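You operate a simulated robot arm through the tools that you are given. There is no shell and no other tool.

You run a simulated robot arm. Do the job below in one go: nothing can be reset, and whatever is moved stays where it is left.

Task
Pour the steel beaker out through the funnel into the used oil can.
Fine: beaker and funnel go back. Set down upright: steel beaker.

Only the result counts: the job must be done as asked and must still hold three seconds after the hand-in. Knocking over, shifting, dropping, spilling or breaking anything else fails it.

Robot
A 6-joint arm with a three-finger gripper, fixed in place. Base frame: the origin is at the foot of the arm, x ahead of it, y to its left, z up; the work surface is at about z = 800. Readings come in mm, rad, newtons and seconds.
Its first joint turns from -2.897 to 2.897 rad. Payload 4.89 kg.
The tool frame sits at the grasp point between the pads (the TCP): z along the fingers, y along the line on which they close. The tips reach 30 mm beyond it. Largest opening 164 mm; the body of the gripper starts 125 mm behind the TCP.
Orientation is that of the tool frame in the base frame, as [roll, pitch, yaw] about the fixed x, y, z axes, in that order (R = Rz(yaw) Ry(pitch) Rx(roll)). With the fingers straight down and closing along the base's y, the tool's x points along the base's -x, its y along +y and its z along -z.

Tools
- The arm moves only by the tool send_rows. Its arguments are lists of equal length, an entry for each row: "fingers": the opening, from 0 (shut) to 1 (fully open); "xyz": the shift along the base's x, y, z in mm, a list of three; "rotation": the turn, a rotation vector about the base's x, y, z in rad, a list of three. In form: {"fingers": [fingers, ...], "xyz": [[x, y, z], ...], "rotation": [[ax, ay, az], ...]}. A call has 1 to 20 rows; each row is the pose to reach, as a shift and turn from the pose commanded when the call began. Each row takes 0.2 s and may step no farther than 50 mm and 0.15 rad from the row before; otherwise, or with a gripper value out of range, the whole call is refused. Where a pose cannot be reached the arm comes as near as it can. A force on the tool above 40 N (or 10 N above the force at the start of the call, whichever is more), or a blocked arm, ends the call early, and 0.2 s more pass. Each finger travels about 108 mm/s and halts on what it meets, pressing with about 39 N; the grip force reading is that of the motor and also rises with nothing between the fingers. The clock runs only during rows and for 0.2 s after the last one: add rows that repeat a pose to give the fingers time. It gives the time, the measured TCP pose, the force on the tool (base axes), the opening and the grip force at its end, in the units of the frame above (readings bear some noise), with the torque about the TCP (base axes, N m) and any sound that the robot's microphone picked up.
- Cameras (640 x 400 px; columns grow to the right, rows downward): "scene" is fixed at [221.1, -504.8, 1602.8]; the picture's right is [0.93, -0.38, 0.00], its down [-0.15, -0.36, -0.92] and it looks along [0.35, 0.85, -0.39] (base axes); focal length 363 px, centre (320, 200). "wrist" rides on the gripper at [76, -2, -152] in the tool frame; the picture's right is [0.02, 1.00, 0.00], its down [-0.88, 0.02, -0.47] and it looks along [-0.47, 0.01, 0.88] (tool axes); focal length 247 px, centre (320, 200). There is no depth. A picture from a camera that has moved, and an enlarged one, comes with that camera's place and axes in the base frame and with its lens.
- grab_frame(camera): a new picture of that camera. No time passes.
- move_column(by): slides the trunk up (or, below 0, down) by that many mm; the arm rides with it, the base frame stays. It gives what a move gives, with no picture.
- enlarge(camera, box): a new picture of the part [left, top, right, bottom] of that camera's present view, enlarged. No time passes.
- sign_off(): hands the job in; it is judged then, once.

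Nothing tells you positions but the pictures and the camera data. Unless the task says otherwise, let go and move clear before handing in.

The tools are called after "Request:" as a command line: name --argument value ..., lists and objects as JSON in quotes. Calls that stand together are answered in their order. send_rows: Moves the arm, as the interface text tells. Its arguments: {"type":"object","properties":{"fingers":{"type":"array","items":{"type":"number"}},"xyz":{"type":"array","items":{"type":"array","items":{"type":"number"}}},"rotation":{"type":"array","items":{"type":"array","items":{"type":"number"}}}},"required":["fingers","xyz","rotation"]} The other tools are called the same way: move_column (by) slides the trunk up or down; grab_frame (camera) takes a picture; enlarge (camera, box) takes an enlarged picture of a part of a camera's view; sign_off () hands the job in.

At the start:

```text
time_s: 0.0
tcp_pos: [440.5, 514.3, 1290.9]
tcp_rot: [-3.141, 0.002, -3.141]
force: [0.7, -0.6, 0.1]
wrist_torque: [-0.02, 0.01, -0.02]
gripper_width: 163.9
finger_force: 0.0
trunk travel left (down, up): [-150.0, 240.0]
```

scene: 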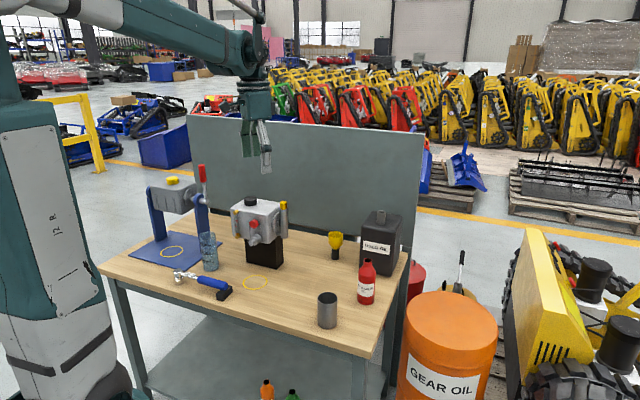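
wrist: 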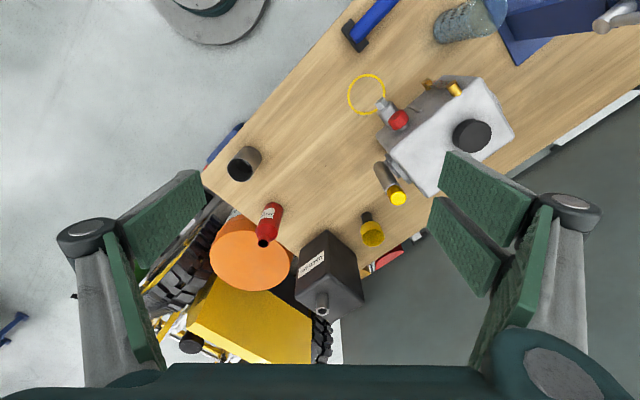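

I see a bench with a steel beaker near the front edge, a small yellow funnel, a dark can labelled "used oil" and a red bottle. I'll take enlarged views first to locate them properly.

Request:
enlarge --camera "scene" --box '[300, 190, 440, 340]'

Request:
enlarge --camera "scene" --box '[120, 160, 300, 310]'

Request:
enlarge --camera "wrist" --box '[200, 60, 440, 330]'

```text
2.67 times, centred on (370, 265) of scene
camera zoom: at [221.1, -504.8, 1602.8], right [0.93, -0.38, 0.0], down [-0.15, -0.36, -0.92], along [0.35, 0.85, -0.39], focal length 968 px, centre (187, 27)
```

zoom: 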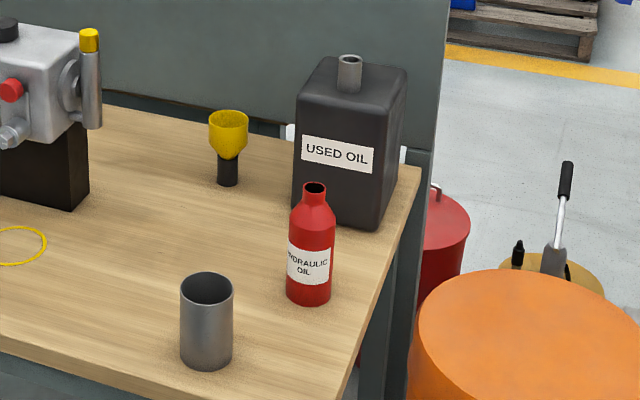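

```text
2.67 times, centred on (210, 235) of scene
camera zoom: at [221.1, -504.8, 1602.8], right [0.93, -0.38, 0.0], down [-0.15, -0.36, -0.92], along [0.35, 0.85, -0.39], focal length 968 px, centre (613, 107)
```

zoom: 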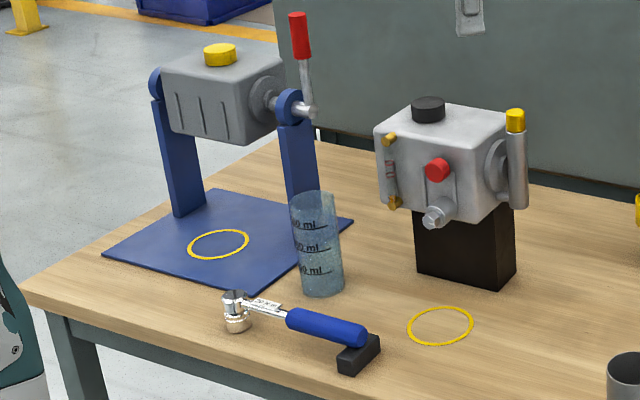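

```text
1.48 times, centred on (320, 195) of wrist
camera zoom: at [363.9, 513.6, 1442.5], right [-0.02, 1.0, 0.0], down [0.88, 0.02, 0.47], along [0.47, 0.01, -0.88], focal length 366 px, centre (320, 207)
```

zoom: 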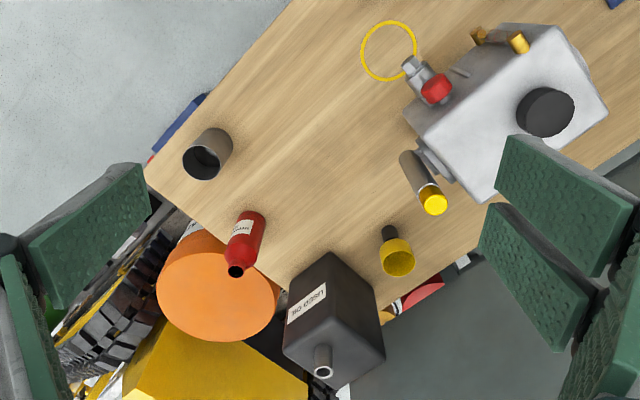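

The beaker stands near (582, 325), about 94 mm tall. The funnel sits on a black stand near (757, 658), the can spout is near (892, 530, 1036), and the red bottle is near (745, 361). I'll move the wrist camera over the funnel and can for a closer look.

Request:
send_rows --fingers '[1, 1, 1, 1, 1, 1, 1]' --xyz '[[30, 21, -14], [65, 46, -30], [100, 71, -46], [135, 96, -62], [170, 120, -78], [200, 141, -91], [200, 141, -91]]' --rotation '[[0, 0, 0], [0, 0, 0], [0, 0, 0], [0, 0, 0], [0, 0, 0], [0, 0, 0], [0, 0, 0]]'

Request:
grab_frame --camera "wrist"

Request:
grab_frame --camera "scene"

```text
time_s: 1.6
tcp_pos: [642.5, 653.8, 1198.5]
tcp_rot: [-3.141, 0.001, -3.14]
force: [0.4, 0.2, -0.5]
wrist_torque: [-0.11, 0.12, 0.01]
gripper_width: 164.0
finger_force: 0.0
trunk travel left (down, up): [-150.0, 240.0]
```

```text
taken
camera wrist: at [565.8, 652.5, 1351.2], right [-0.02, 1.0, 0.0], down [0.88, 0.02, 0.47], along [0.47, 0.01, -0.88], focal length 247 px, centre (320, 200)
```

wrist: 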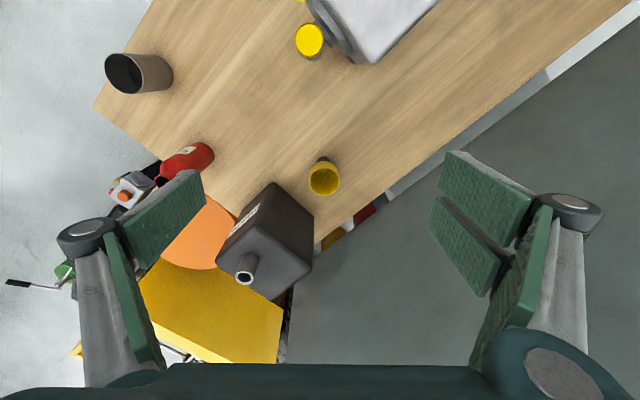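

```text
taken
```

scene: 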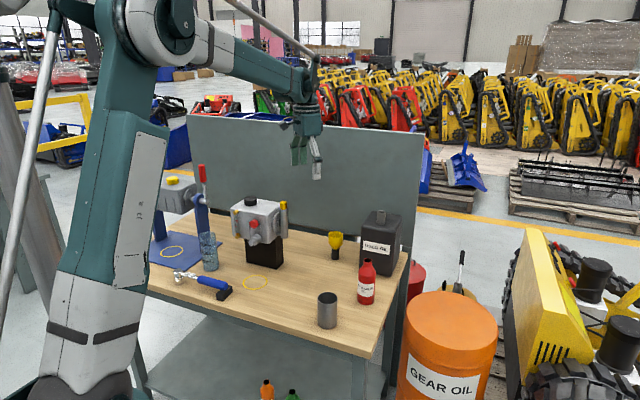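

The funnel sits right in view with the can beside it. I'll enlarge both.

Request:
enlarge --camera "wrist" --box '[270, 130, 370, 220]'

Request:
enlarge --camera "wrist" --box '[200, 170, 330, 310]'

Request:
enlarge --camera "wrist" --box '[90, 40, 220, 200]'

Request:
enlarge --camera "scene" --box '[310, 200, 430, 280]'

Request:
enlarge --camera "scene" --box '[300, 270, 390, 340]'

```text
4.44 times, centred on (320, 175) of wrist
camera zoom: at [565.8, 652.5, 1351.2], right [-0.02, 1.0, 0.0], down [0.88, 0.02, 0.47], along [0.47, 0.01, -0.88], focal length 1098 px, centre (320, 311)
```

zoom: 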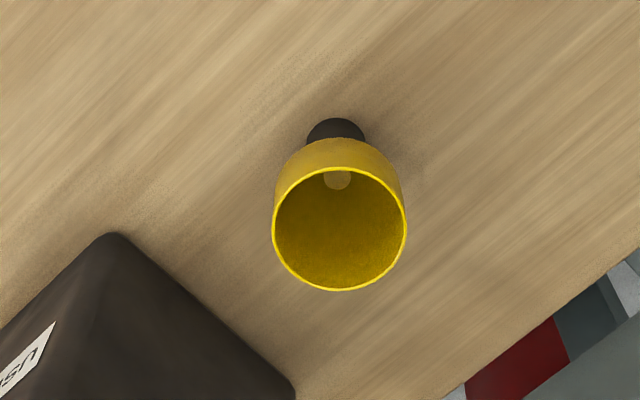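

```text
2.86 times, centred on (265, 240) of wrist
camera zoom: at [565.8, 652.5, 1351.2], right [-0.02, 1.0, 0.0], down [0.88, 0.02, 0.47], along [0.47, 0.01, -0.88], focal length 706 px, centre (477, 86)
```

zoom: 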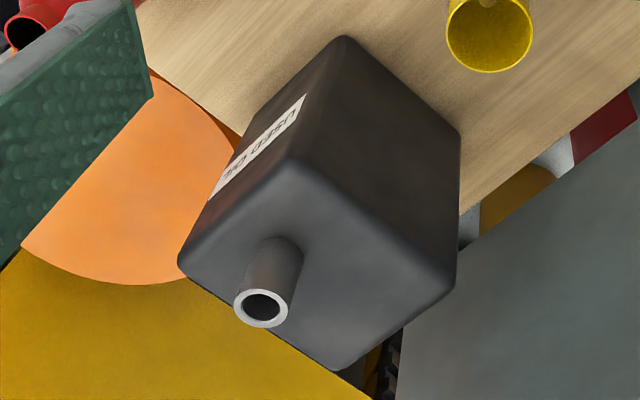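

```text
2.50 times, centred on (155, 120) of wrist
camera zoom: at [565.8, 652.5, 1351.2], right [-0.02, 1.0, 0.0], down [0.88, 0.02, 0.47], along [0.47, 0.01, -0.88], focal length 617 px, centre (732, 400)
```

zoom: 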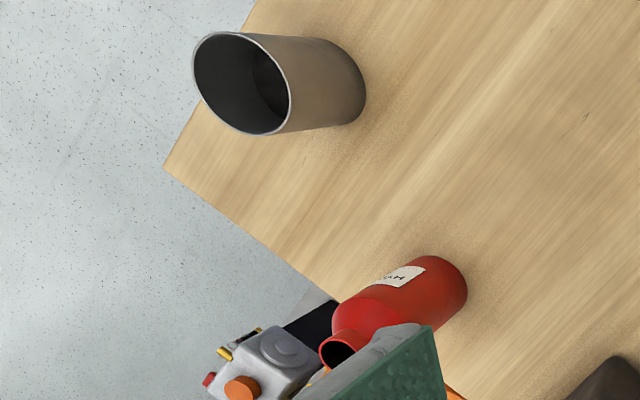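

```text
5.00 times, centred on (370, 240) of scene
camera zoom: at [221.1, -504.8, 1602.8], right [0.93, -0.38, 0.0], down [-0.15, -0.36, -0.92], along [0.35, 0.85, -0.39], focal length 1815 px, centre (70, 0)
```

zoom: 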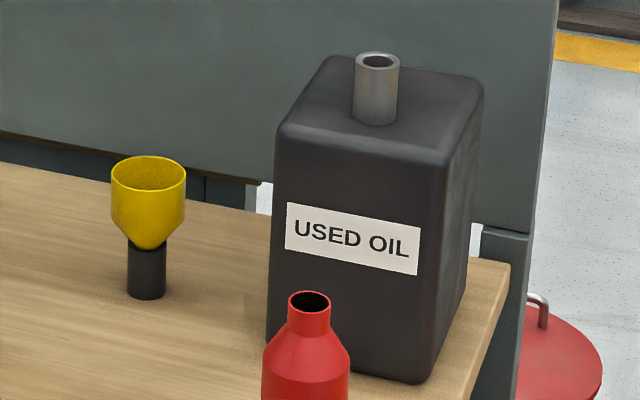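

```text
5.71 times, centred on (345, 305) of scene
camera zoom: at [221.1, -504.8, 1602.8], right [0.93, -0.38, 0.0], down [-0.15, -0.36, -0.92], along [0.35, 0.85, -0.39], focal length 2074 px, centre (177, -400)
```

zoom: 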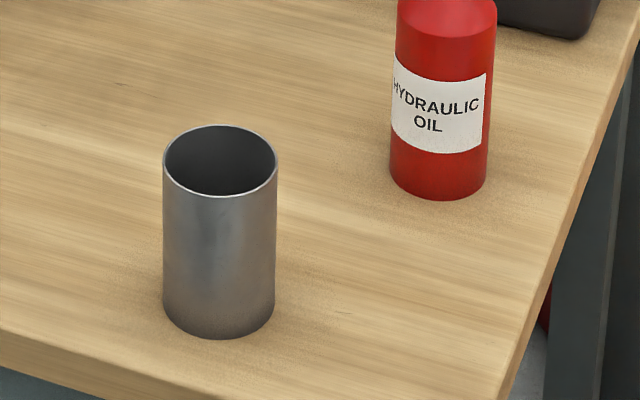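

The funnel rim centre works out near (766, 664, ~900) and the spout rim near (886, 530, 1041). The spout bore is about 22 mm, so placing the funnel needs care. Next I turn the tool to face the funnel at azimuth 41° and tilt it outward so both are within reach.

Request:
send_rows --fingers '[1, 1, 0.9, 0.8, 0.7, 0.65, 0.65]' --xyz '[[10, -11, -10], [20, -23, -20], [30, -34, -30], [40, -46, -40], [50, -57, -50], [50, -57, -50], [50, -57, -50]]' --rotation '[[0, 0, 0.143], [0, 0, 0.286], [0, 0, 0.429], [0, 0, 0.572], [0, 0, 0.7156], [0, 0, 0.7156], [0, 0, 0.7156]]'

```text
time_s: 3.2
tcp_pos: [690.9, 600.1, 1149.8]
tcp_rot: [-3.14, 0.001, -2.424]
force: [0.4, -0.2, -0.6]
wrist_torque: [0.0, 0.01, -0.03]
gripper_width: 106.4
finger_force: 0.1
trunk travel left (down, up): [-150.0, 240.0]
```

The yaw is done. Now I tilt the tool 60° outward in place.

Request:
send_rows --fingers '[0.65, 0.65, 0.65, 0.65, 0.65, 0.65, 0.65, 0.65]' --xyz '[[0, 0, 0], [0, 0, 0], [0, 0, 0], [0, 0, 0], [0, 0, 0], [0, 0, 0], [0, 0, 0], [0, 0, 0]]' --rotation '[[0.0981, -0.1129, 0], [0.1963, -0.2258, 0], [0.2945, -0.3387, 0], [0.3926, -0.4516, 0], [0.4908, -0.5645, 0], [0.5889, -0.6774, 0], [0.6871, -0.7903, 0], [0.6871, -0.7903, 0]]'

Request:
grab_frame --camera "wrist"

Request:
grab_frame --camera "scene"

```text
time_s: 5.0
tcp_pos: [690.9, 599.2, 1148.7]
tcp_rot: [3.141, 1.049, -2.424]
force: [0.3, 0.1, 0.3]
wrist_torque: [0.01, 0.01, 0.06]
gripper_width: 106.6
finger_force: 0.1
trunk travel left (down, up): [-150.0, 240.0]
```

```text
taken
camera wrist: at [563.2, 486.6, 1158.6], right [-0.66, 0.75, -0.02], down [0.01, 0.03, 1.0], along [0.75, 0.66, -0.03], focal length 247 px, centre (320, 200)
```

wrist: 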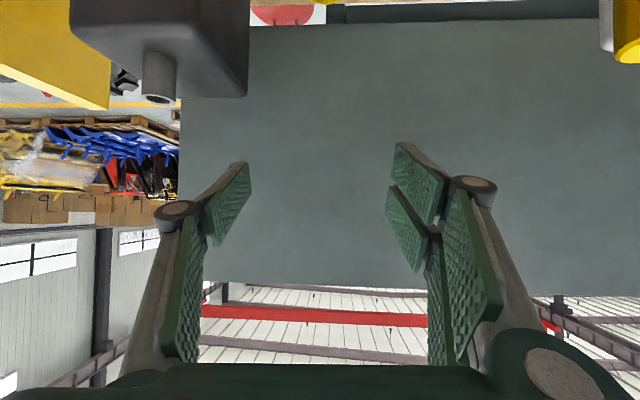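

```text
taken
```

scene: 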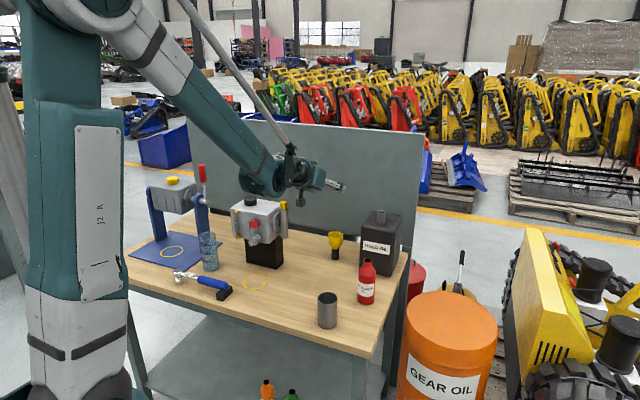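

The tilt worked. The pump's yellow-capped handle, near (548, 642, 1085), will be close to the gripper's left side, so I'll check the wrist geometry before descending.

Request:
enlarge --camera "scene" --box '[210, 130, 390, 290]'

Request:
enlarge --camera "wrist" --box '[0, 0, 320, 200]'

```text
2.50 times, centred on (300, 210) of scene
camera zoom: at [221.1, -504.8, 1602.8], right [0.93, -0.38, 0.0], down [-0.15, -0.36, -0.92], along [0.35, 0.85, -0.39], focal length 908 px, centre (370, 175)
```

zoom: 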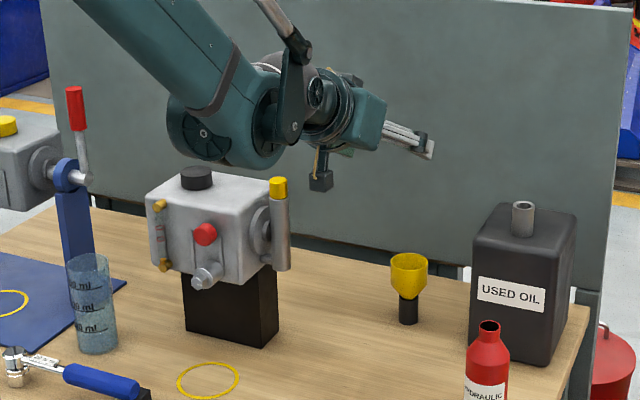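

```text
2.00 times, centred on (160, 100) of wrist
camera zoom: at [563.2, 486.6, 1158.6], right [-0.66, 0.75, -0.02], down [0.01, 0.03, 1.0], along [0.75, 0.66, -0.03], focal length 494 px, centre (640, 400)
```

zoom: 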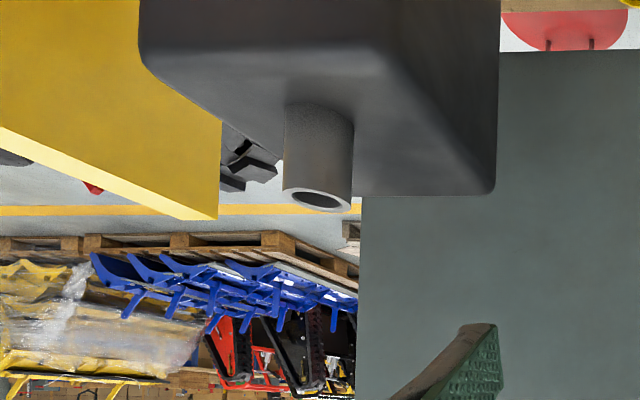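

I'll use a heading of 50° and a tilt of 50°, which gives more clearance from the pump handle, and descend to a pre-grasp point about 90 mm short of the funnel.

Request:
send_rows --fingers '[0.65, 0.65, 0.65, 0.65, 0.65, 0.65]' --xyz '[[9, -1.5, -40], [17.5, -3, -80], [17.5, -3, -120], [17.5, -3, -155], [17.5, -3, -190], [17.5, -3, -190]]' --rotation '[[-0.0624, 0.0614, 0.0785], [-0.1248, 0.1227, 0.157], [-0.1248, 0.1227, 0.157], [-0.1248, 0.1227, 0.157], [-0.1248, 0.1227, 0.157], [-0.1248, 0.1227, 0.157]]'

Request:
grab_frame --camera "wrist"

Request:
enlarge --camera "scene" --box '[210, 130, 430, 290]'

```text
time_s: 6.4
tcp_pos: [708.5, 594.4, 958.0]
tcp_rot: [-3.141, 0.873, -2.267]
force: [0.3, -0.6, 0.6]
wrist_torque: [-0.03, -0.01, -0.02]
gripper_width: 106.5
finger_force: 0.1
trunk travel left (down, up): [-150.0, 240.0]
```

```text
taken
camera wrist: at [602.3, 466.6, 997.0], right [-0.78, 0.63, -0.02], down [0.12, 0.17, 0.98], along [0.62, 0.76, -0.2], focal length 247 px, centre (320, 200)
```

wrist: 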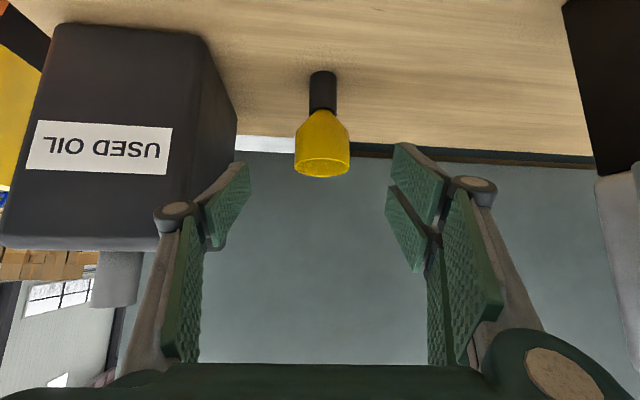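

```text
2.50 times, centred on (320, 210) of scene
camera zoom: at [221.1, -504.8, 1602.8], right [0.93, -0.38, 0.0], down [-0.15, -0.36, -0.92], along [0.35, 0.85, -0.39], focal length 908 px, centre (320, 175)
```

zoom: 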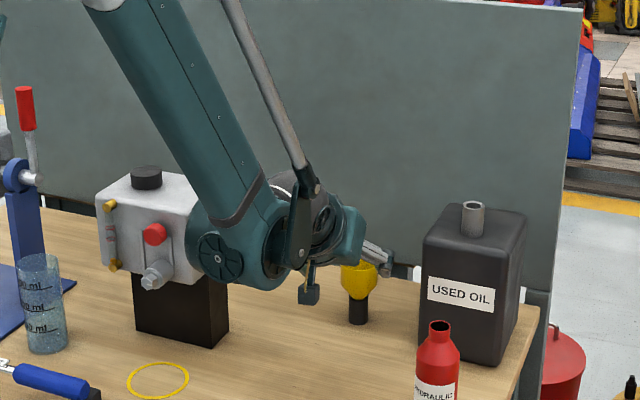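

Request:
enlarge --camera "wrist" --box '[270, 60, 380, 190]'

Request:
enlarge --camera "scene" --box '[320, 215, 360, 265]'

```text
3.08 times, centred on (325, 125) of wrist
camera zoom: at [602.3, 466.6, 997.0], right [-0.78, 0.63, -0.02], down [0.12, 0.17, 0.98], along [0.62, 0.76, -0.2], focal length 760 px, centre (305, 431)
```

zoom: 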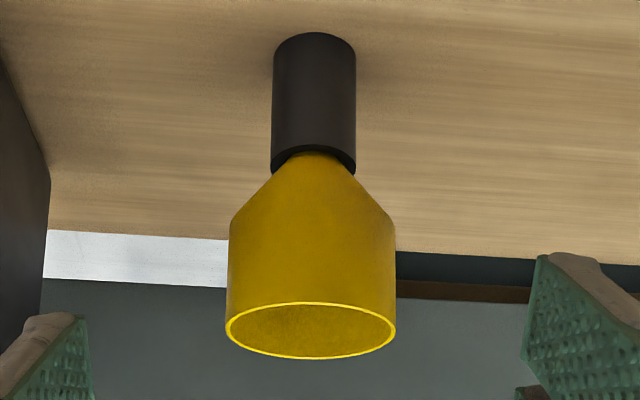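

```text
8.00 times, centred on (340, 240) of scene
camera zoom: at [221.1, -504.8, 1602.8], right [0.93, -0.38, 0.0], down [-0.15, -0.36, -0.92], along [0.35, 0.85, -0.39], focal length 2904 px, centre (160, -120)
```

zoom: 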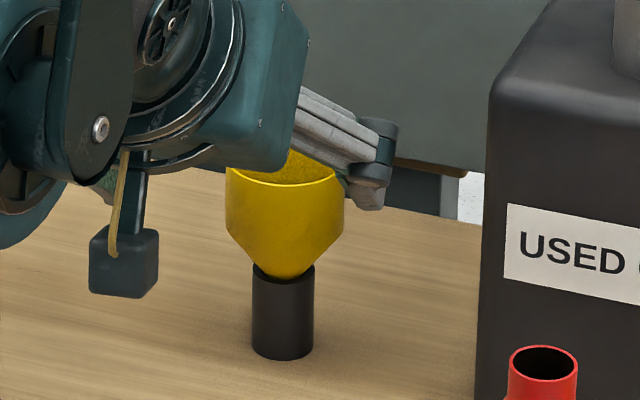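

The views agree: the funnel axis is at about (764.5, 664.5), the rim is at about z 904, and its cylindrical wall runs from z ~866 to 904. I'll narrow the opening and advance so the pads straddle that wall.

Request:
send_rows --fingers '[0.55, 0.52, 0.52, 0.52, 0.52, 0.52]' --xyz '[[0, 0, -10], [15, 18, -25], [30, 36, -45], [45, 54, -62], [56.5, 69.2, -75], [56.5, 69.2, -75]]' --rotation '[[0, 0, 0], [0, 0, 0], [0, 0, 0], [0, 0, 0], [0, 0, 0], [0, 0, 0]]'

Request:
grab_frame --camera "wrist"

Request:
enlarge --camera "scene" --box '[280, 190, 400, 270]'

```text
time_s: 7.8
tcp_pos: [763.6, 666.3, 883.3]
tcp_rot: [3.142, 0.873, -2.268]
force: [0.8, 0.3, -0.1]
wrist_torque: [-0.01, 0.03, 0.01]
gripper_width: 85.1
finger_force: 0.0
trunk travel left (down, up): [-150.0, 240.0]
```

```text
taken
camera wrist: at [657.9, 537.7, 922.8], right [-0.78, 0.63, -0.02], down [0.12, 0.17, 0.98], along [0.62, 0.76, -0.2], focal length 247 px, centre (320, 200)
```

wrist: 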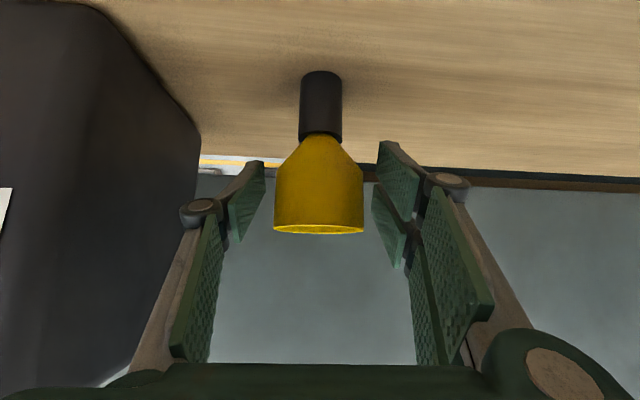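

```text
5.00 times, centred on (340, 230) of scene
camera zoom: at [221.1, -504.8, 1602.8], right [0.93, -0.38, 0.0], down [-0.15, -0.36, -0.92], along [0.35, 0.85, -0.39], focal length 1815 px, centre (220, 50)
```

zoom: 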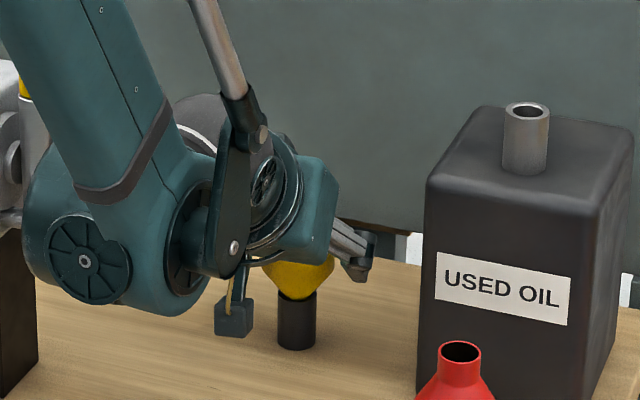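

The depth matches, and the funnel sits about 1.4 mm toward tool −y. I'll make that small correction and close.

Request:
send_rows --fingers '[0.52, 0.45, 0.4, 0.35, 0, 0, 0]' --xyz '[[1.1, -0.9, 1], [1.1, -0.9, 1], [1.1, -0.9, 1], [1.1, -0.9, 1], [1.1, -0.9, 1], [1.1, -0.9, 1], [1.1, -0.9, 1]]' --rotation '[[0, 0, 0], [0, 0, 0], [0, 0, 0], [0, 0, 0], [0, 0, 0], [0, 0, 0], [0, 0, 0]]'

Request:
grab_frame --camera "wrist"

```text
time_s: 9.4
tcp_pos: [764.2, 664.8, 885.1]
tcp_rot: [-3.141, 0.874, -2.267]
force: [-2.2, 3.2, 1.8]
wrist_torque: [0.1, 0.11, 0.03]
gripper_width: 57.3
finger_force: 39.0
trunk travel left (down, up): [-150.0, 240.0]
```

```text
taken
camera wrist: at [659.1, 536.8, 924.4], right [-0.78, 0.63, -0.02], down [0.12, 0.17, 0.98], along [0.62, 0.76, -0.2], focal length 247 px, centre (320, 200)
```

wrist: 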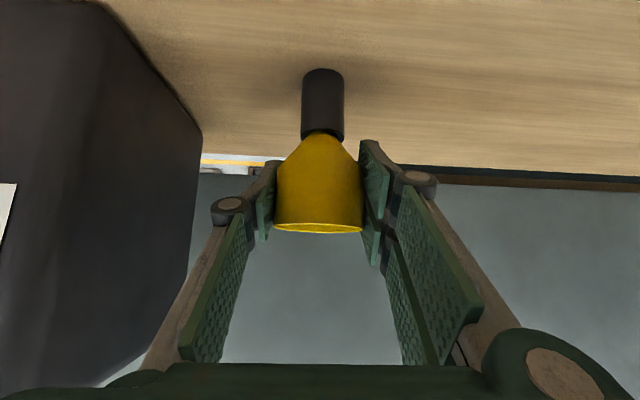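

The funnel is gripped at 57 mm width. I'll lift straight up slowly so the stem clears the holder.

Request:
send_rows --fingers '[0, 0, 0, 0, 0, 0, 0, 0, 0]' --xyz '[[0, 0, 5], [0, 0, 12], [0, 0, 20], [0, 0, 30], [0, 0, 40], [0, 0, 50], [0, 0, 65], [0, 0, 80], [0, 0, 80]]' --rotation '[[0, 0, 0], [0, 0, 0], [0, 0, 0], [0, 0, 0], [0, 0, 0], [0, 0, 0], [0, 0, 0], [0, 0, 0], [0, 0, 0]]'

Request:
grab_frame --camera "wrist"

Request:
enlarge --camera "scene" --box '[280, 190, 400, 270]'

```text
time_s: 11.4
tcp_pos: [766.2, 664.7, 965.0]
tcp_rot: [3.14, 0.874, -2.267]
force: [0.1, -1.0, -0.5]
wrist_torque: [0.01, 0.0, -0.02]
gripper_width: 57.2
finger_force: 39.1
trunk travel left (down, up): [-150.0, 240.0]
```

```text
taken
camera wrist: at [660.1, 537.3, 1004.2], right [-0.78, 0.63, -0.02], down [0.12, 0.17, 0.98], along [0.62, 0.76, -0.2], focal length 247 px, centre (320, 200)
```

wrist: 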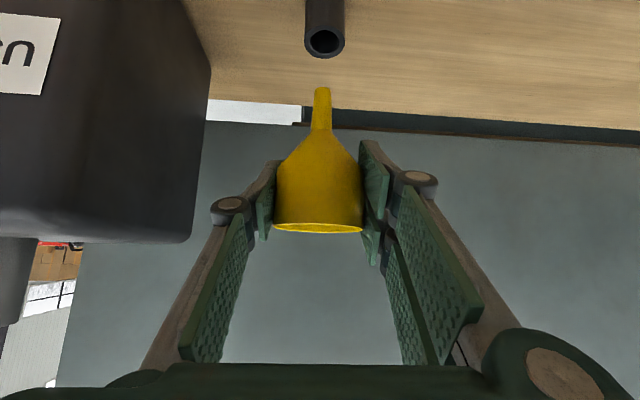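

```text
5.00 times, centred on (340, 230) of scene
camera zoom: at [221.1, -504.8, 1602.8], right [0.93, -0.38, 0.0], down [-0.15, -0.36, -0.92], along [0.35, 0.85, -0.39], focal length 1815 px, centre (220, 50)
```

zoom: 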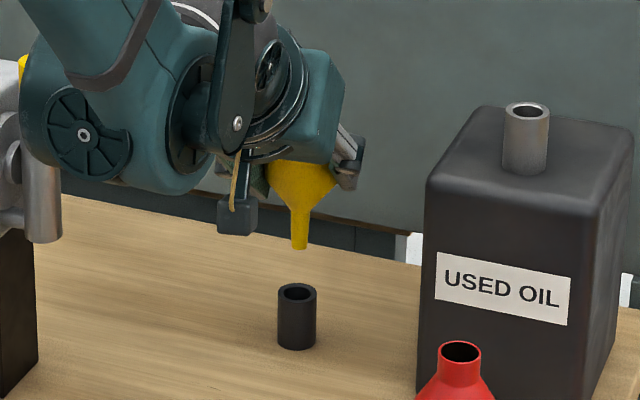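

The funnel is free, its stem is slim (tip about 82 mm below the TCP), and the holder stayed put. Next I lift to a safe height, move over the spout, and turn the heading to about 20° for better camera geometry.

Request:
send_rows --fingers '[0, 0, 0, 0, 0, 0, 0, 0, 0, 0, 0, 0]' --xyz '[[0, 0, 40], [0, 0, 80], [0, 0, 120], [0, 0, 160], [0, 0, 190], [20, -22, 195], [40, -44, 195], [60, -66, 195], [80, -88, 195], [100, -111, 195], [120.5, -134, 195], [120.5, -134, 195]]' --rotation '[[0, 0, 0], [0, 0, 0], [0, 0, 0], [0, 0, 0], [0, 0, 0], [0, 0, -0.09], [0, 0, -0.18], [0, 0, -0.27], [0, 0, -0.36], [0, 0, -0.44], [0, 0, -0.5236], [0, 0, -0.5236]]'

Request:
grab_frame --camera "wrist"

Request:
enlarge --camera "scene" --box '[340, 170, 420, 230]'

```text
time_s: 14.0
tcp_pos: [885.8, 530.2, 1160.0]
tcp_rot: [3.141, 0.873, -2.794]
force: [0.8, 0.4, -0.8]
wrist_torque: [-0.02, 0.01, -0.02]
gripper_width: 56.8
finger_force: 39.3
trunk travel left (down, up): [-150.0, 240.0]
```

```text
taken
camera wrist: at [729.7, 472.1, 1199.1], right [-0.36, 0.93, -0.02], down [0.19, 0.09, 0.98], along [0.92, 0.34, -0.2], focal length 247 px, centre (320, 200)
```

wrist: 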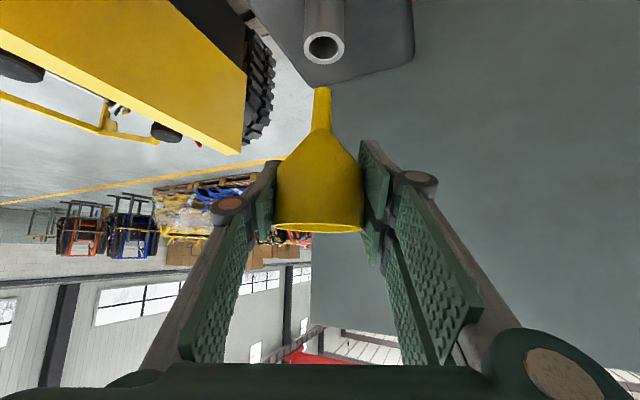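

```text
6.67 times, centred on (380, 200) of scene
camera zoom: at [221.1, -504.8, 1602.8], right [0.93, -0.38, 0.0], down [-0.15, -0.36, -0.92], along [0.35, 0.85, -0.39], focal length 2420 px, centre (-80, 200)
```

zoom: 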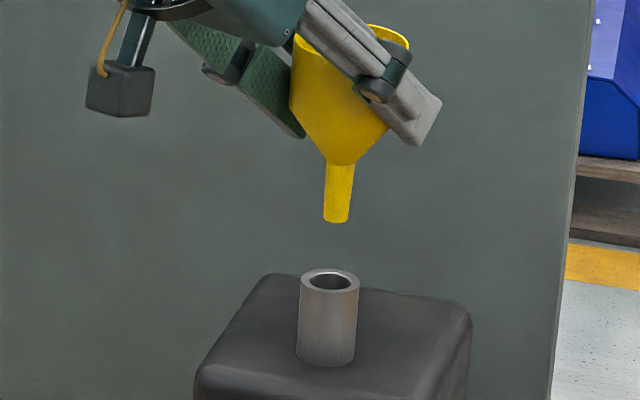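

The alignment already looks close. I'll enlarge both views to measure it precisely.

Request:
enlarge --camera "wrist" --box '[270, 0, 380, 150]'

Request:
enlarge --camera "scene" --box '[360, 190, 400, 220]'

```text
2.67 times, centred on (325, 75) of wrist
camera zoom: at [729.7, 472.1, 1199.1], right [-0.36, 0.93, -0.02], down [0.19, 0.09, 0.98], along [0.92, 0.34, -0.2], focal length 659 px, centre (307, 533)
```

zoom: 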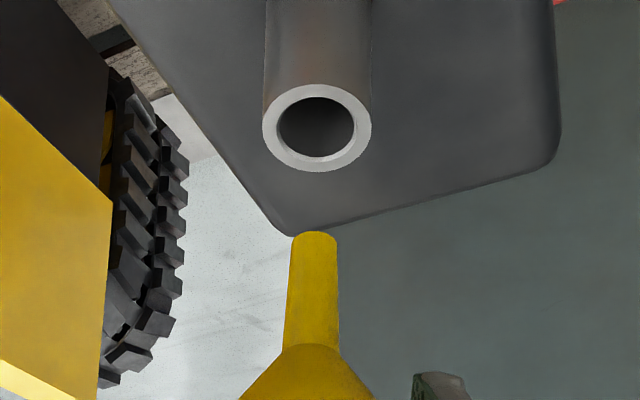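

```text
13.33 times, centred on (380, 205) of scene
camera zoom: at [221.1, -504.8, 1602.8], right [0.93, -0.38, 0.0], down [-0.15, -0.36, -0.92], along [0.35, 0.85, -0.39], focal length 4840 px, centre (-480, 133)
```

zoom: 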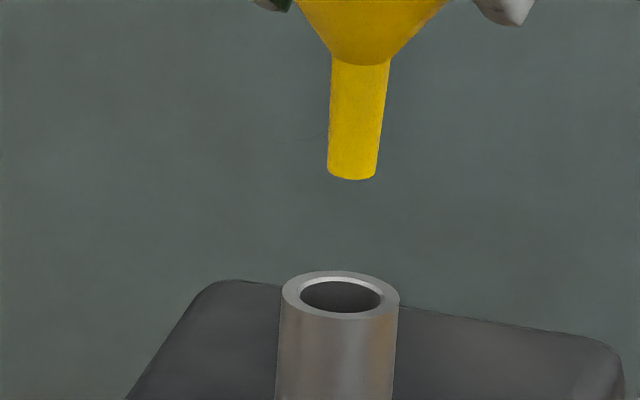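

The offset between stem tip and spout is under 1 mm, against a clearance of about 4.4 mm all round. I'll lower the stem partway into the spout.

Request:
send_rows --fingers '[0, 0, 0, 0, 0, 0, 0, 0]' --xyz '[[-0.4, 0.3, -10], [-0.4, 0.3, -20], [-0.4, 0.3, -30], [-0.4, 0.3, -38], [-0.4, 0.3, -46], [-0.4, 0.3, -54], [-0.4, 0.3, -60], [-0.4, 0.3, -60]]' --rotation '[[0, 0, 0], [0, 0, 0], [0, 0, 0], [0, 0, 0], [0, 0, 0], [0, 0, 0], [0, 0, 0], [0, 0, 0]]'

Request:
enlarge --camera "wrist" --box '[270, 0, 380, 250]'

Request:
enlarge --camera "scene" --box '[360, 190, 400, 220]'

```text
time_s: 15.8
tcp_pos: [885.6, 531.5, 1100.2]
tcp_rot: [3.141, 0.873, -2.79]
force: [0.0, 0.4, -0.4]
wrist_torque: [0.01, -0.01, -0.02]
gripper_width: 57.0
finger_force: 39.0
trunk travel left (down, up): [-150.0, 240.0]
```

```text
1.60 times, centred on (325, 125) of wrist
camera zoom: at [730.5, 472.4, 1139.7], right [-0.36, 0.93, -0.02], down [0.19, 0.09, 0.98], along [0.92, 0.35, -0.2], focal length 395 px, centre (312, 320)
```

zoom: 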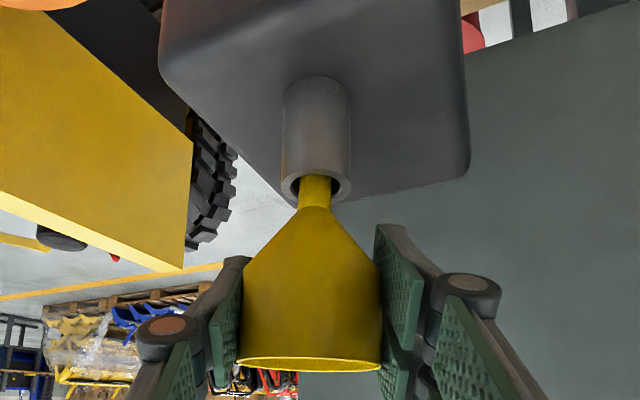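

```text
13.33 times, centred on (380, 205) of scene
camera zoom: at [221.1, -504.8, 1602.8], right [0.93, -0.38, 0.0], down [-0.15, -0.36, -0.92], along [0.35, 0.85, -0.39], focal length 4840 px, centre (-480, 133)
```

zoom: 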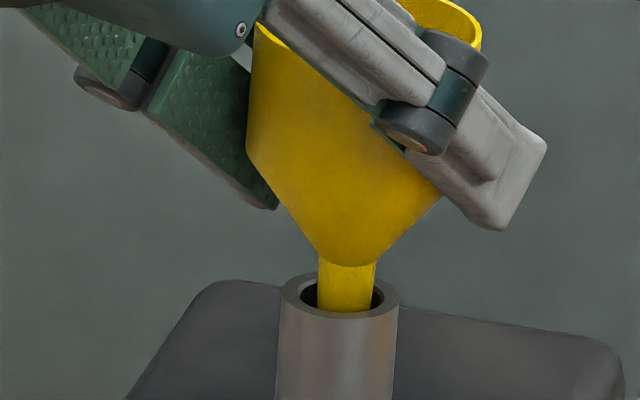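

The stem is inside the spout. I'll nudge about 1.3 mm to centre it and lower it gently toward the seat.

Request:
send_rows --fingers '[0, 0, 0, 0, 0]' --xyz '[[-1.3, -0.4, 0], [-1.3, -0.4, -4], [-1.3, -0.4, -8], [-1.3, -0.4, -11], [-1.3, -0.4, -11]]' --rotation '[[0, 0, 0], [0, 0, 0], [0, 0, 0], [0, 0, 0], [0, 0, 0]]'

Request:
enlarge --camera "scene" --box '[360, 190, 400, 220]'

Request:
enlarge --camera "wrist" --box '[270, 60, 380, 190]'

```text
time_s: 17.0
tcp_pos: [885.3, 530.4, 1088.7]
tcp_rot: [3.141, 0.873, -2.791]
force: [0.3, -0.3, -0.5]
wrist_torque: [0.01, -0.02, -0.01]
gripper_width: 56.9
finger_force: 38.5
trunk travel left (down, up): [-150.0, 240.0]
```

```text
13.33 times, centred on (380, 205) of scene
camera zoom: at [221.1, -504.8, 1602.8], right [0.93, -0.38, 0.0], down [-0.15, -0.36, -0.92], along [0.35, 0.85, -0.39], focal length 4840 px, centre (-480, 133)
```

zoom: 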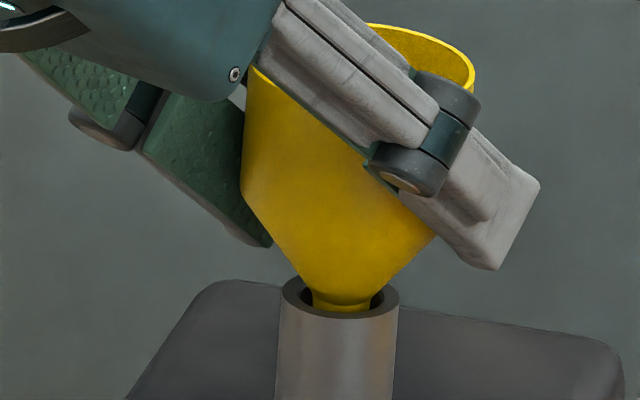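

```text
3.08 times, centred on (325, 125) of wrist
camera zoom: at [729.6, 472.7, 1128.1], right [-0.36, 0.93, -0.02], down [0.19, 0.09, 0.98], along [0.92, 0.35, -0.2], focal length 760 px, centre (305, 431)
```

zoom: 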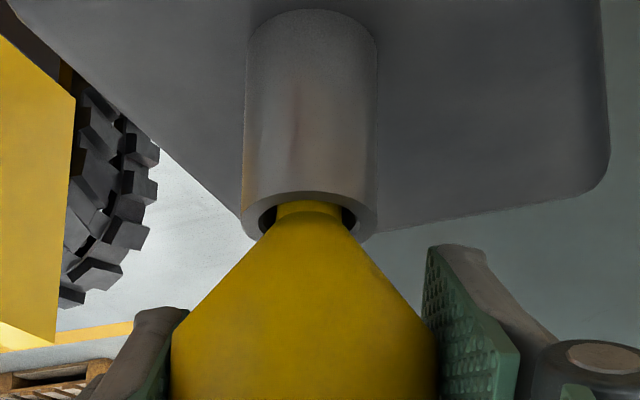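

It's well centred and nearly seated. I'll go down in small steps and watch the force.

Request:
send_rows --fingers '[0, 0, 0]' --xyz '[[0, 0, -1], [0, 0, -2], [0, 0, -2]]' --rotation '[[0, 0, 0], [0, 0, 0], [0, 0, 0]]'

Request:
enlarge --camera "wrist" --box '[270, 60, 380, 190]'

```text
time_s: 17.8
tcp_pos: [885.4, 529.5, 1087.3]
tcp_rot: [-3.14, 0.873, -2.791]
force: [0.1, -0.6, -0.4]
wrist_torque: [-0.03, -0.01, -0.01]
gripper_width: 56.9
finger_force: 39.1
trunk travel left (down, up): [-150.0, 240.0]
```

```text
3.08 times, centred on (325, 125) of wrist
camera zoom: at [728.7, 472.4, 1126.1], right [-0.36, 0.93, -0.02], down [0.18, 0.09, 0.98], along [0.92, 0.35, -0.2], focal length 760 px, centre (305, 431)
```

zoom: 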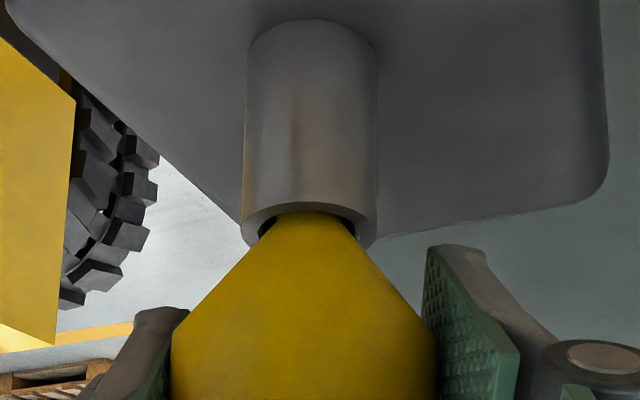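

Request:
send_rows --fingers '[0, 0, 0]' --xyz '[[0, 0, -1], [0, 0, -2], [0, 0, -2]]' --rotation '[[0, 0, 0], [0, 0, 0], [0, 0, 0]]'

Request:
enlarge --camera "wrist" --box '[270, 60, 380, 190]'

```text
time_s: 18.6
tcp_pos: [883.8, 530.8, 1084.9]
tcp_rot: [-3.141, 0.872, -2.791]
force: [-0.4, -0.3, -1.3]
wrist_torque: [-0.03, 0.01, 0.01]
gripper_width: 57.3
finger_force: 39.4
trunk travel left (down, up): [-150.0, 240.0]
```

```text
3.08 times, centred on (325, 125) of wrist
camera zoom: at [728.7, 472.5, 1124.3], right [-0.36, 0.93, -0.02], down [0.19, 0.09, 0.98], along [0.92, 0.35, -0.2], focal length 760 px, centre (305, 431)
```

zoom: 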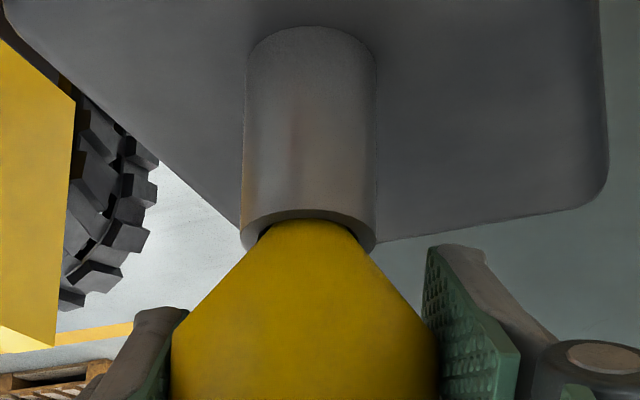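

Request:
send_rows --fingers '[0, 0, 0]' --xyz '[[0, 0, -0.7], [0, 0, -1.3], [0, 0, -1.3]]' --rotation '[[0, 0, 0], [0, 0, 0], [0, 0, 0]]'

Request:
enlarge --camera "wrist" --box '[270, 60, 380, 190]'

```text
time_s: 19.4
tcp_pos: [884.5, 530.2, 1084.8]
tcp_rot: [3.14, 0.872, -2.79]
force: [6.3, -0.1, 11.5]
wrist_torque: [-0.02, -0.15, 0.01]
gripper_width: 56.9
finger_force: 38.8
trunk travel left (down, up): [-150.0, 240.0]
```

```text
3.08 times, centred on (325, 125) of wrist
camera zoom: at [728.8, 472.5, 1123.4], right [-0.36, 0.93, -0.02], down [0.18, 0.09, 0.98], along [0.92, 0.35, -0.2], focal length 760 px, centre (305, 431)
```

zoom: 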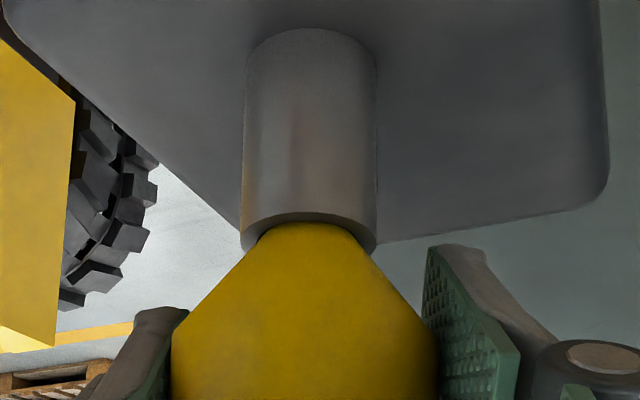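

The cone is now touching (fz about 11 N, slightly off in −x). I'll relieve the pressure, shift 0.6 mm in +x, and release the funnel into the spout.

Request:
send_rows --fingers '[0, 0, 0.38, 0.42, 0.5, 0.52, 0.52]' --xyz '[[0.3, 0.1, 0.5], [0.6, 0.1, 0.9], [0.6, 0.1, 0.9], [0.6, 0.1, 0.9], [0.6, 0.1, 0.9], [0.6, 0.1, 0.9], [0.6, 0.1, 0.9]]' --rotation '[[0, 0, 0], [0, 0, 0], [0, 0, 0], [0, 0, 0], [0, 0, 0], [0, 0, 0], [0, 0, 0]]'

Request:
grab_frame --camera "wrist"

Request:
enlarge --camera "scene" --box '[350, 180, 420, 230]'

```text
time_s: 21.0
tcp_pos: [885.3, 530.3, 1084.1]
tcp_rot: [3.141, 0.872, -2.792]
force: [-0.3, 0.1, 0.6]
wrist_torque: [0.03, -0.04, -0.01]
gripper_width: 85.3
finger_force: 0.0
trunk travel left (down, up): [-150.0, 240.0]
```

```text
taken
camera wrist: at [729.3, 472.4, 1123.7], right [-0.36, 0.93, -0.02], down [0.18, 0.09, 0.98], along [0.92, 0.35, -0.2], focal length 247 px, centre (320, 200)
```

wrist: 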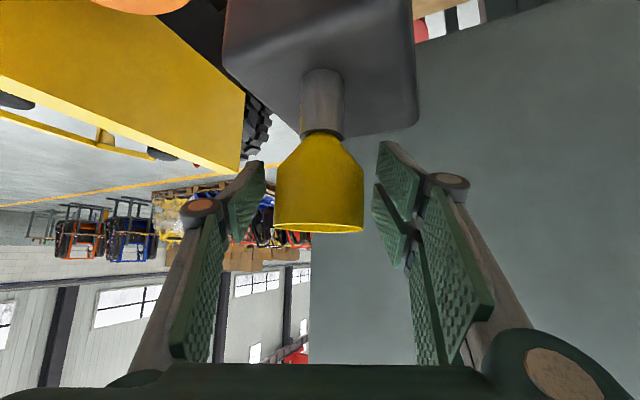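

```text
8.00 times, centred on (385, 205) of scene
camera zoom: at [221.1, -504.8, 1602.8], right [0.93, -0.38, 0.0], down [-0.15, -0.36, -0.92], along [0.35, 0.85, -0.39], focal length 2904 px, centre (-200, 160)
```

zoom: 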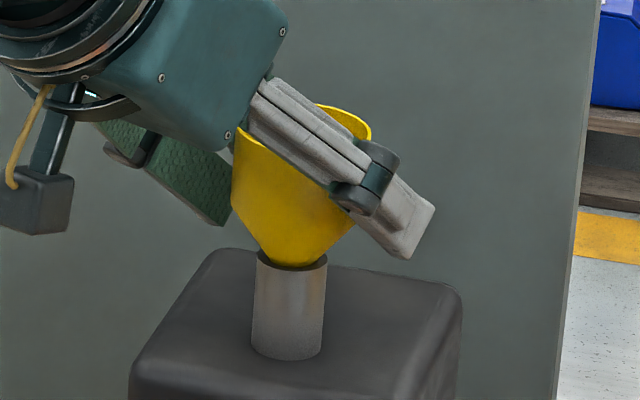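

The funnel is seated upright in the spout. I'll retreat along the tool axis, then point the tool down over the beaker to look inside.

Request:
send_rows --fingers '[0.52, 0.52, 0.52, 0.52, 0.52, 0.6, 0.7, 0.7]' --xyz '[[-7, -2.6, 6.4], [-20, -7.3, 18], [-36, -13, 32], [-58, -21, 52], [-83, -30, 74], [-108, -39, 96], [-108, -39, 110], [-108, -39, 110]]' --rotation '[[0, 0, 0], [0, 0, 0], [0, 0, 0], [0, 0, 0], [0, 0, 0], [0, 0, 0], [0, 0, 0], [0, 0, 0]]'

Request:
enlarge --camera "scene" --box '[340, 170, 420, 240]'

Request:
enlarge --camera "wrist" --box '[250, 0, 400, 150]'

```text
time_s: 22.8
tcp_pos: [776.2, 492.1, 1196.8]
tcp_rot: [-3.141, 0.872, -2.789]
force: [-0.5, -0.1, 1.4]
wrist_torque: [0.03, -0.05, 0.06]
gripper_width: 114.9
finger_force: 0.1
trunk travel left (down, up): [-150.0, 240.0]
```

```text
5.71 times, centred on (380, 205) of scene
camera zoom: at [221.1, -504.8, 1602.8], right [0.93, -0.38, 0.0], down [-0.15, -0.36, -0.92], along [0.35, 0.85, -0.39], focal length 2074 px, centre (-23, 171)
```

zoom: 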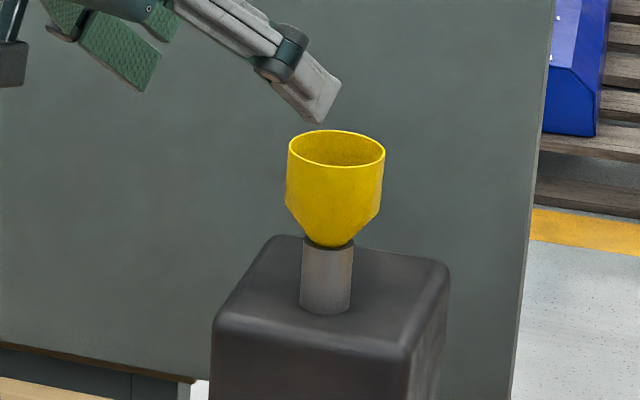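

```text
2.67 times, centred on (325, 75) of wrist
camera zoom: at [621.3, 433.0, 1235.6], right [-0.36, 0.93, -0.02], down [0.18, 0.09, 0.98], along [0.92, 0.35, -0.2], focal length 659 px, centre (307, 533)
```

zoom: 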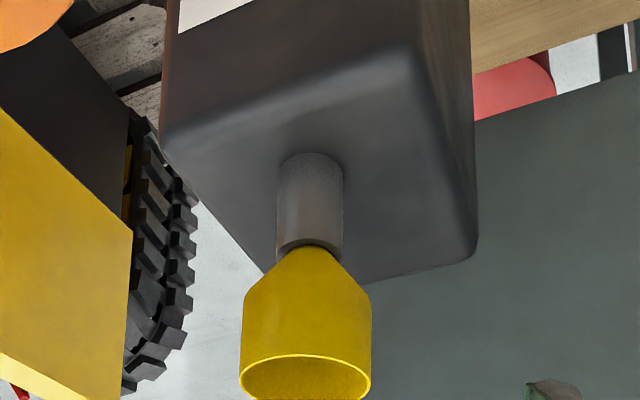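

The funnel stands straight, with its rim at about z 1104 and its axis near (885.5, 529.5). Now I move over the beaker with the tool pointing down to check what's inside.

Request:
send_rows --fingers '[0.7, 0.7, 0.7, 0.7, 0.7, 0.7, 0.7, 0.7]' --xyz '[[-28, -23, 0], [-56, -47, -10], [-84, -71, -25], [-112, -95, -45], [-140, -119, -70], [-168, -143, -95], [-195, -165.6, -115], [-195, -165.6, -115]]' --rotation '[[-0.0426, 0.1172, 0], [-0.0853, 0.2343, 0], [-0.1279, 0.3515, 0], [-0.1706, 0.4686, 0], [-0.2132, 0.5858, 0], [-0.2559, 0.703, 0], [-0.2985, 0.8201, 0], [-0.2985, 0.8201, 0]]'

Request:
grab_frame --camera "wrist"

Request:
grab_frame --camera "scene"

```text
time_s: 24.6
tcp_pos: [582.0, 323.9, 1079.2]
tcp_rot: [-3.141, -0.001, -2.792]
force: [0.3, 0.6, 0.7]
wrist_torque: [-0.03, 0.03, 0.0]
gripper_width: 114.8
finger_force: 0.0
trunk travel left (down, up): [-150.0, 240.0]
```

```text
taken
camera wrist: at [510.4, 297.3, 1231.9], right [-0.36, 0.93, 0.0], down [0.82, 0.32, 0.47], along [0.44, 0.17, -0.88], focal length 247 px, centre (320, 200)
```

wrist: 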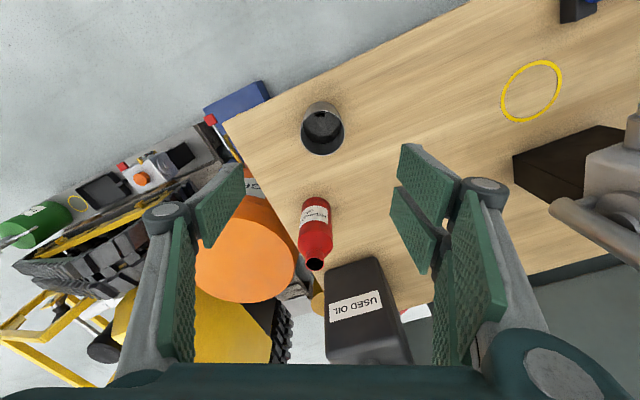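

```text
taken
```

scene: 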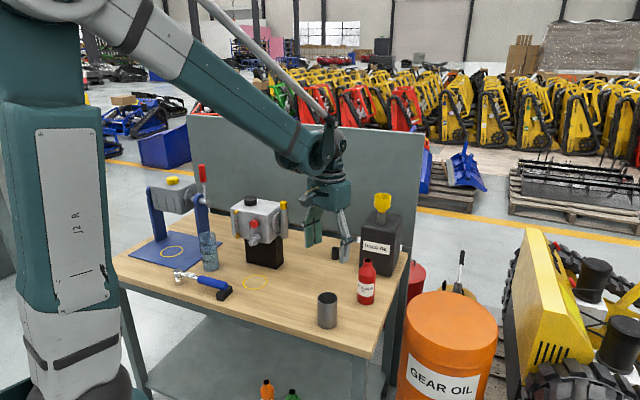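

Request:
enlarge --camera "wrist" --box '[290, 90, 360, 160]'

Request:
enlarge --camera "scene" --box '[305, 280, 355, 335]'

Request:
enlarge --camera "wrist" --box '[220, 50, 440, 280]'

```text
5.71 times, centred on (325, 125) of wrist
camera zoom: at [510.4, 297.3, 1231.9], right [-0.36, 0.93, 0.0], down [0.82, 0.32, 0.47], along [0.44, 0.17, -0.88], focal length 1411 px, centre (291, 629)
```

zoom: 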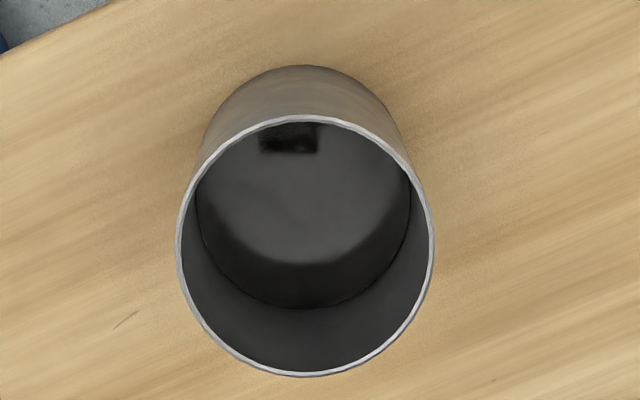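

```text
7.27 times, centred on (330, 308) of scene
camera zoom: at [221.1, -504.8, 1602.8], right [0.93, -0.38, 0.0], down [-0.15, -0.36, -0.92], along [0.35, 0.85, -0.39], focal length 2640 px, centre (247, -582)
```

zoom: 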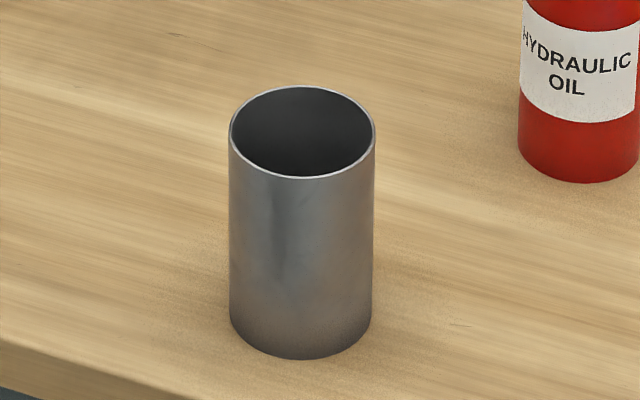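

```text
1.74 times, centred on (330, 165) of wrist
camera zoom: at [510.4, 297.3, 1231.9], right [-0.36, 0.93, 0.0], down [0.82, 0.32, 0.47], along [0.44, 0.17, -0.88], focal length 430 px, centre (303, 261)
```

zoom: 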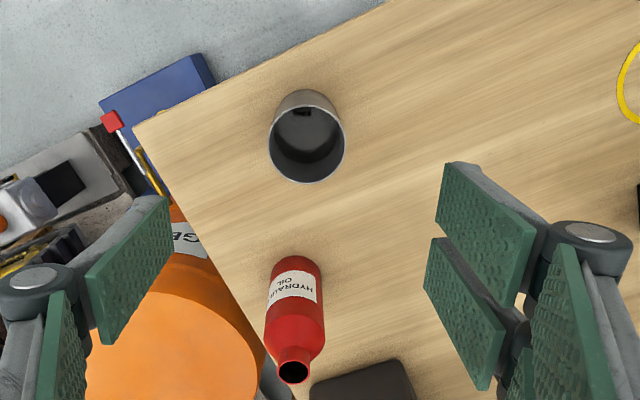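

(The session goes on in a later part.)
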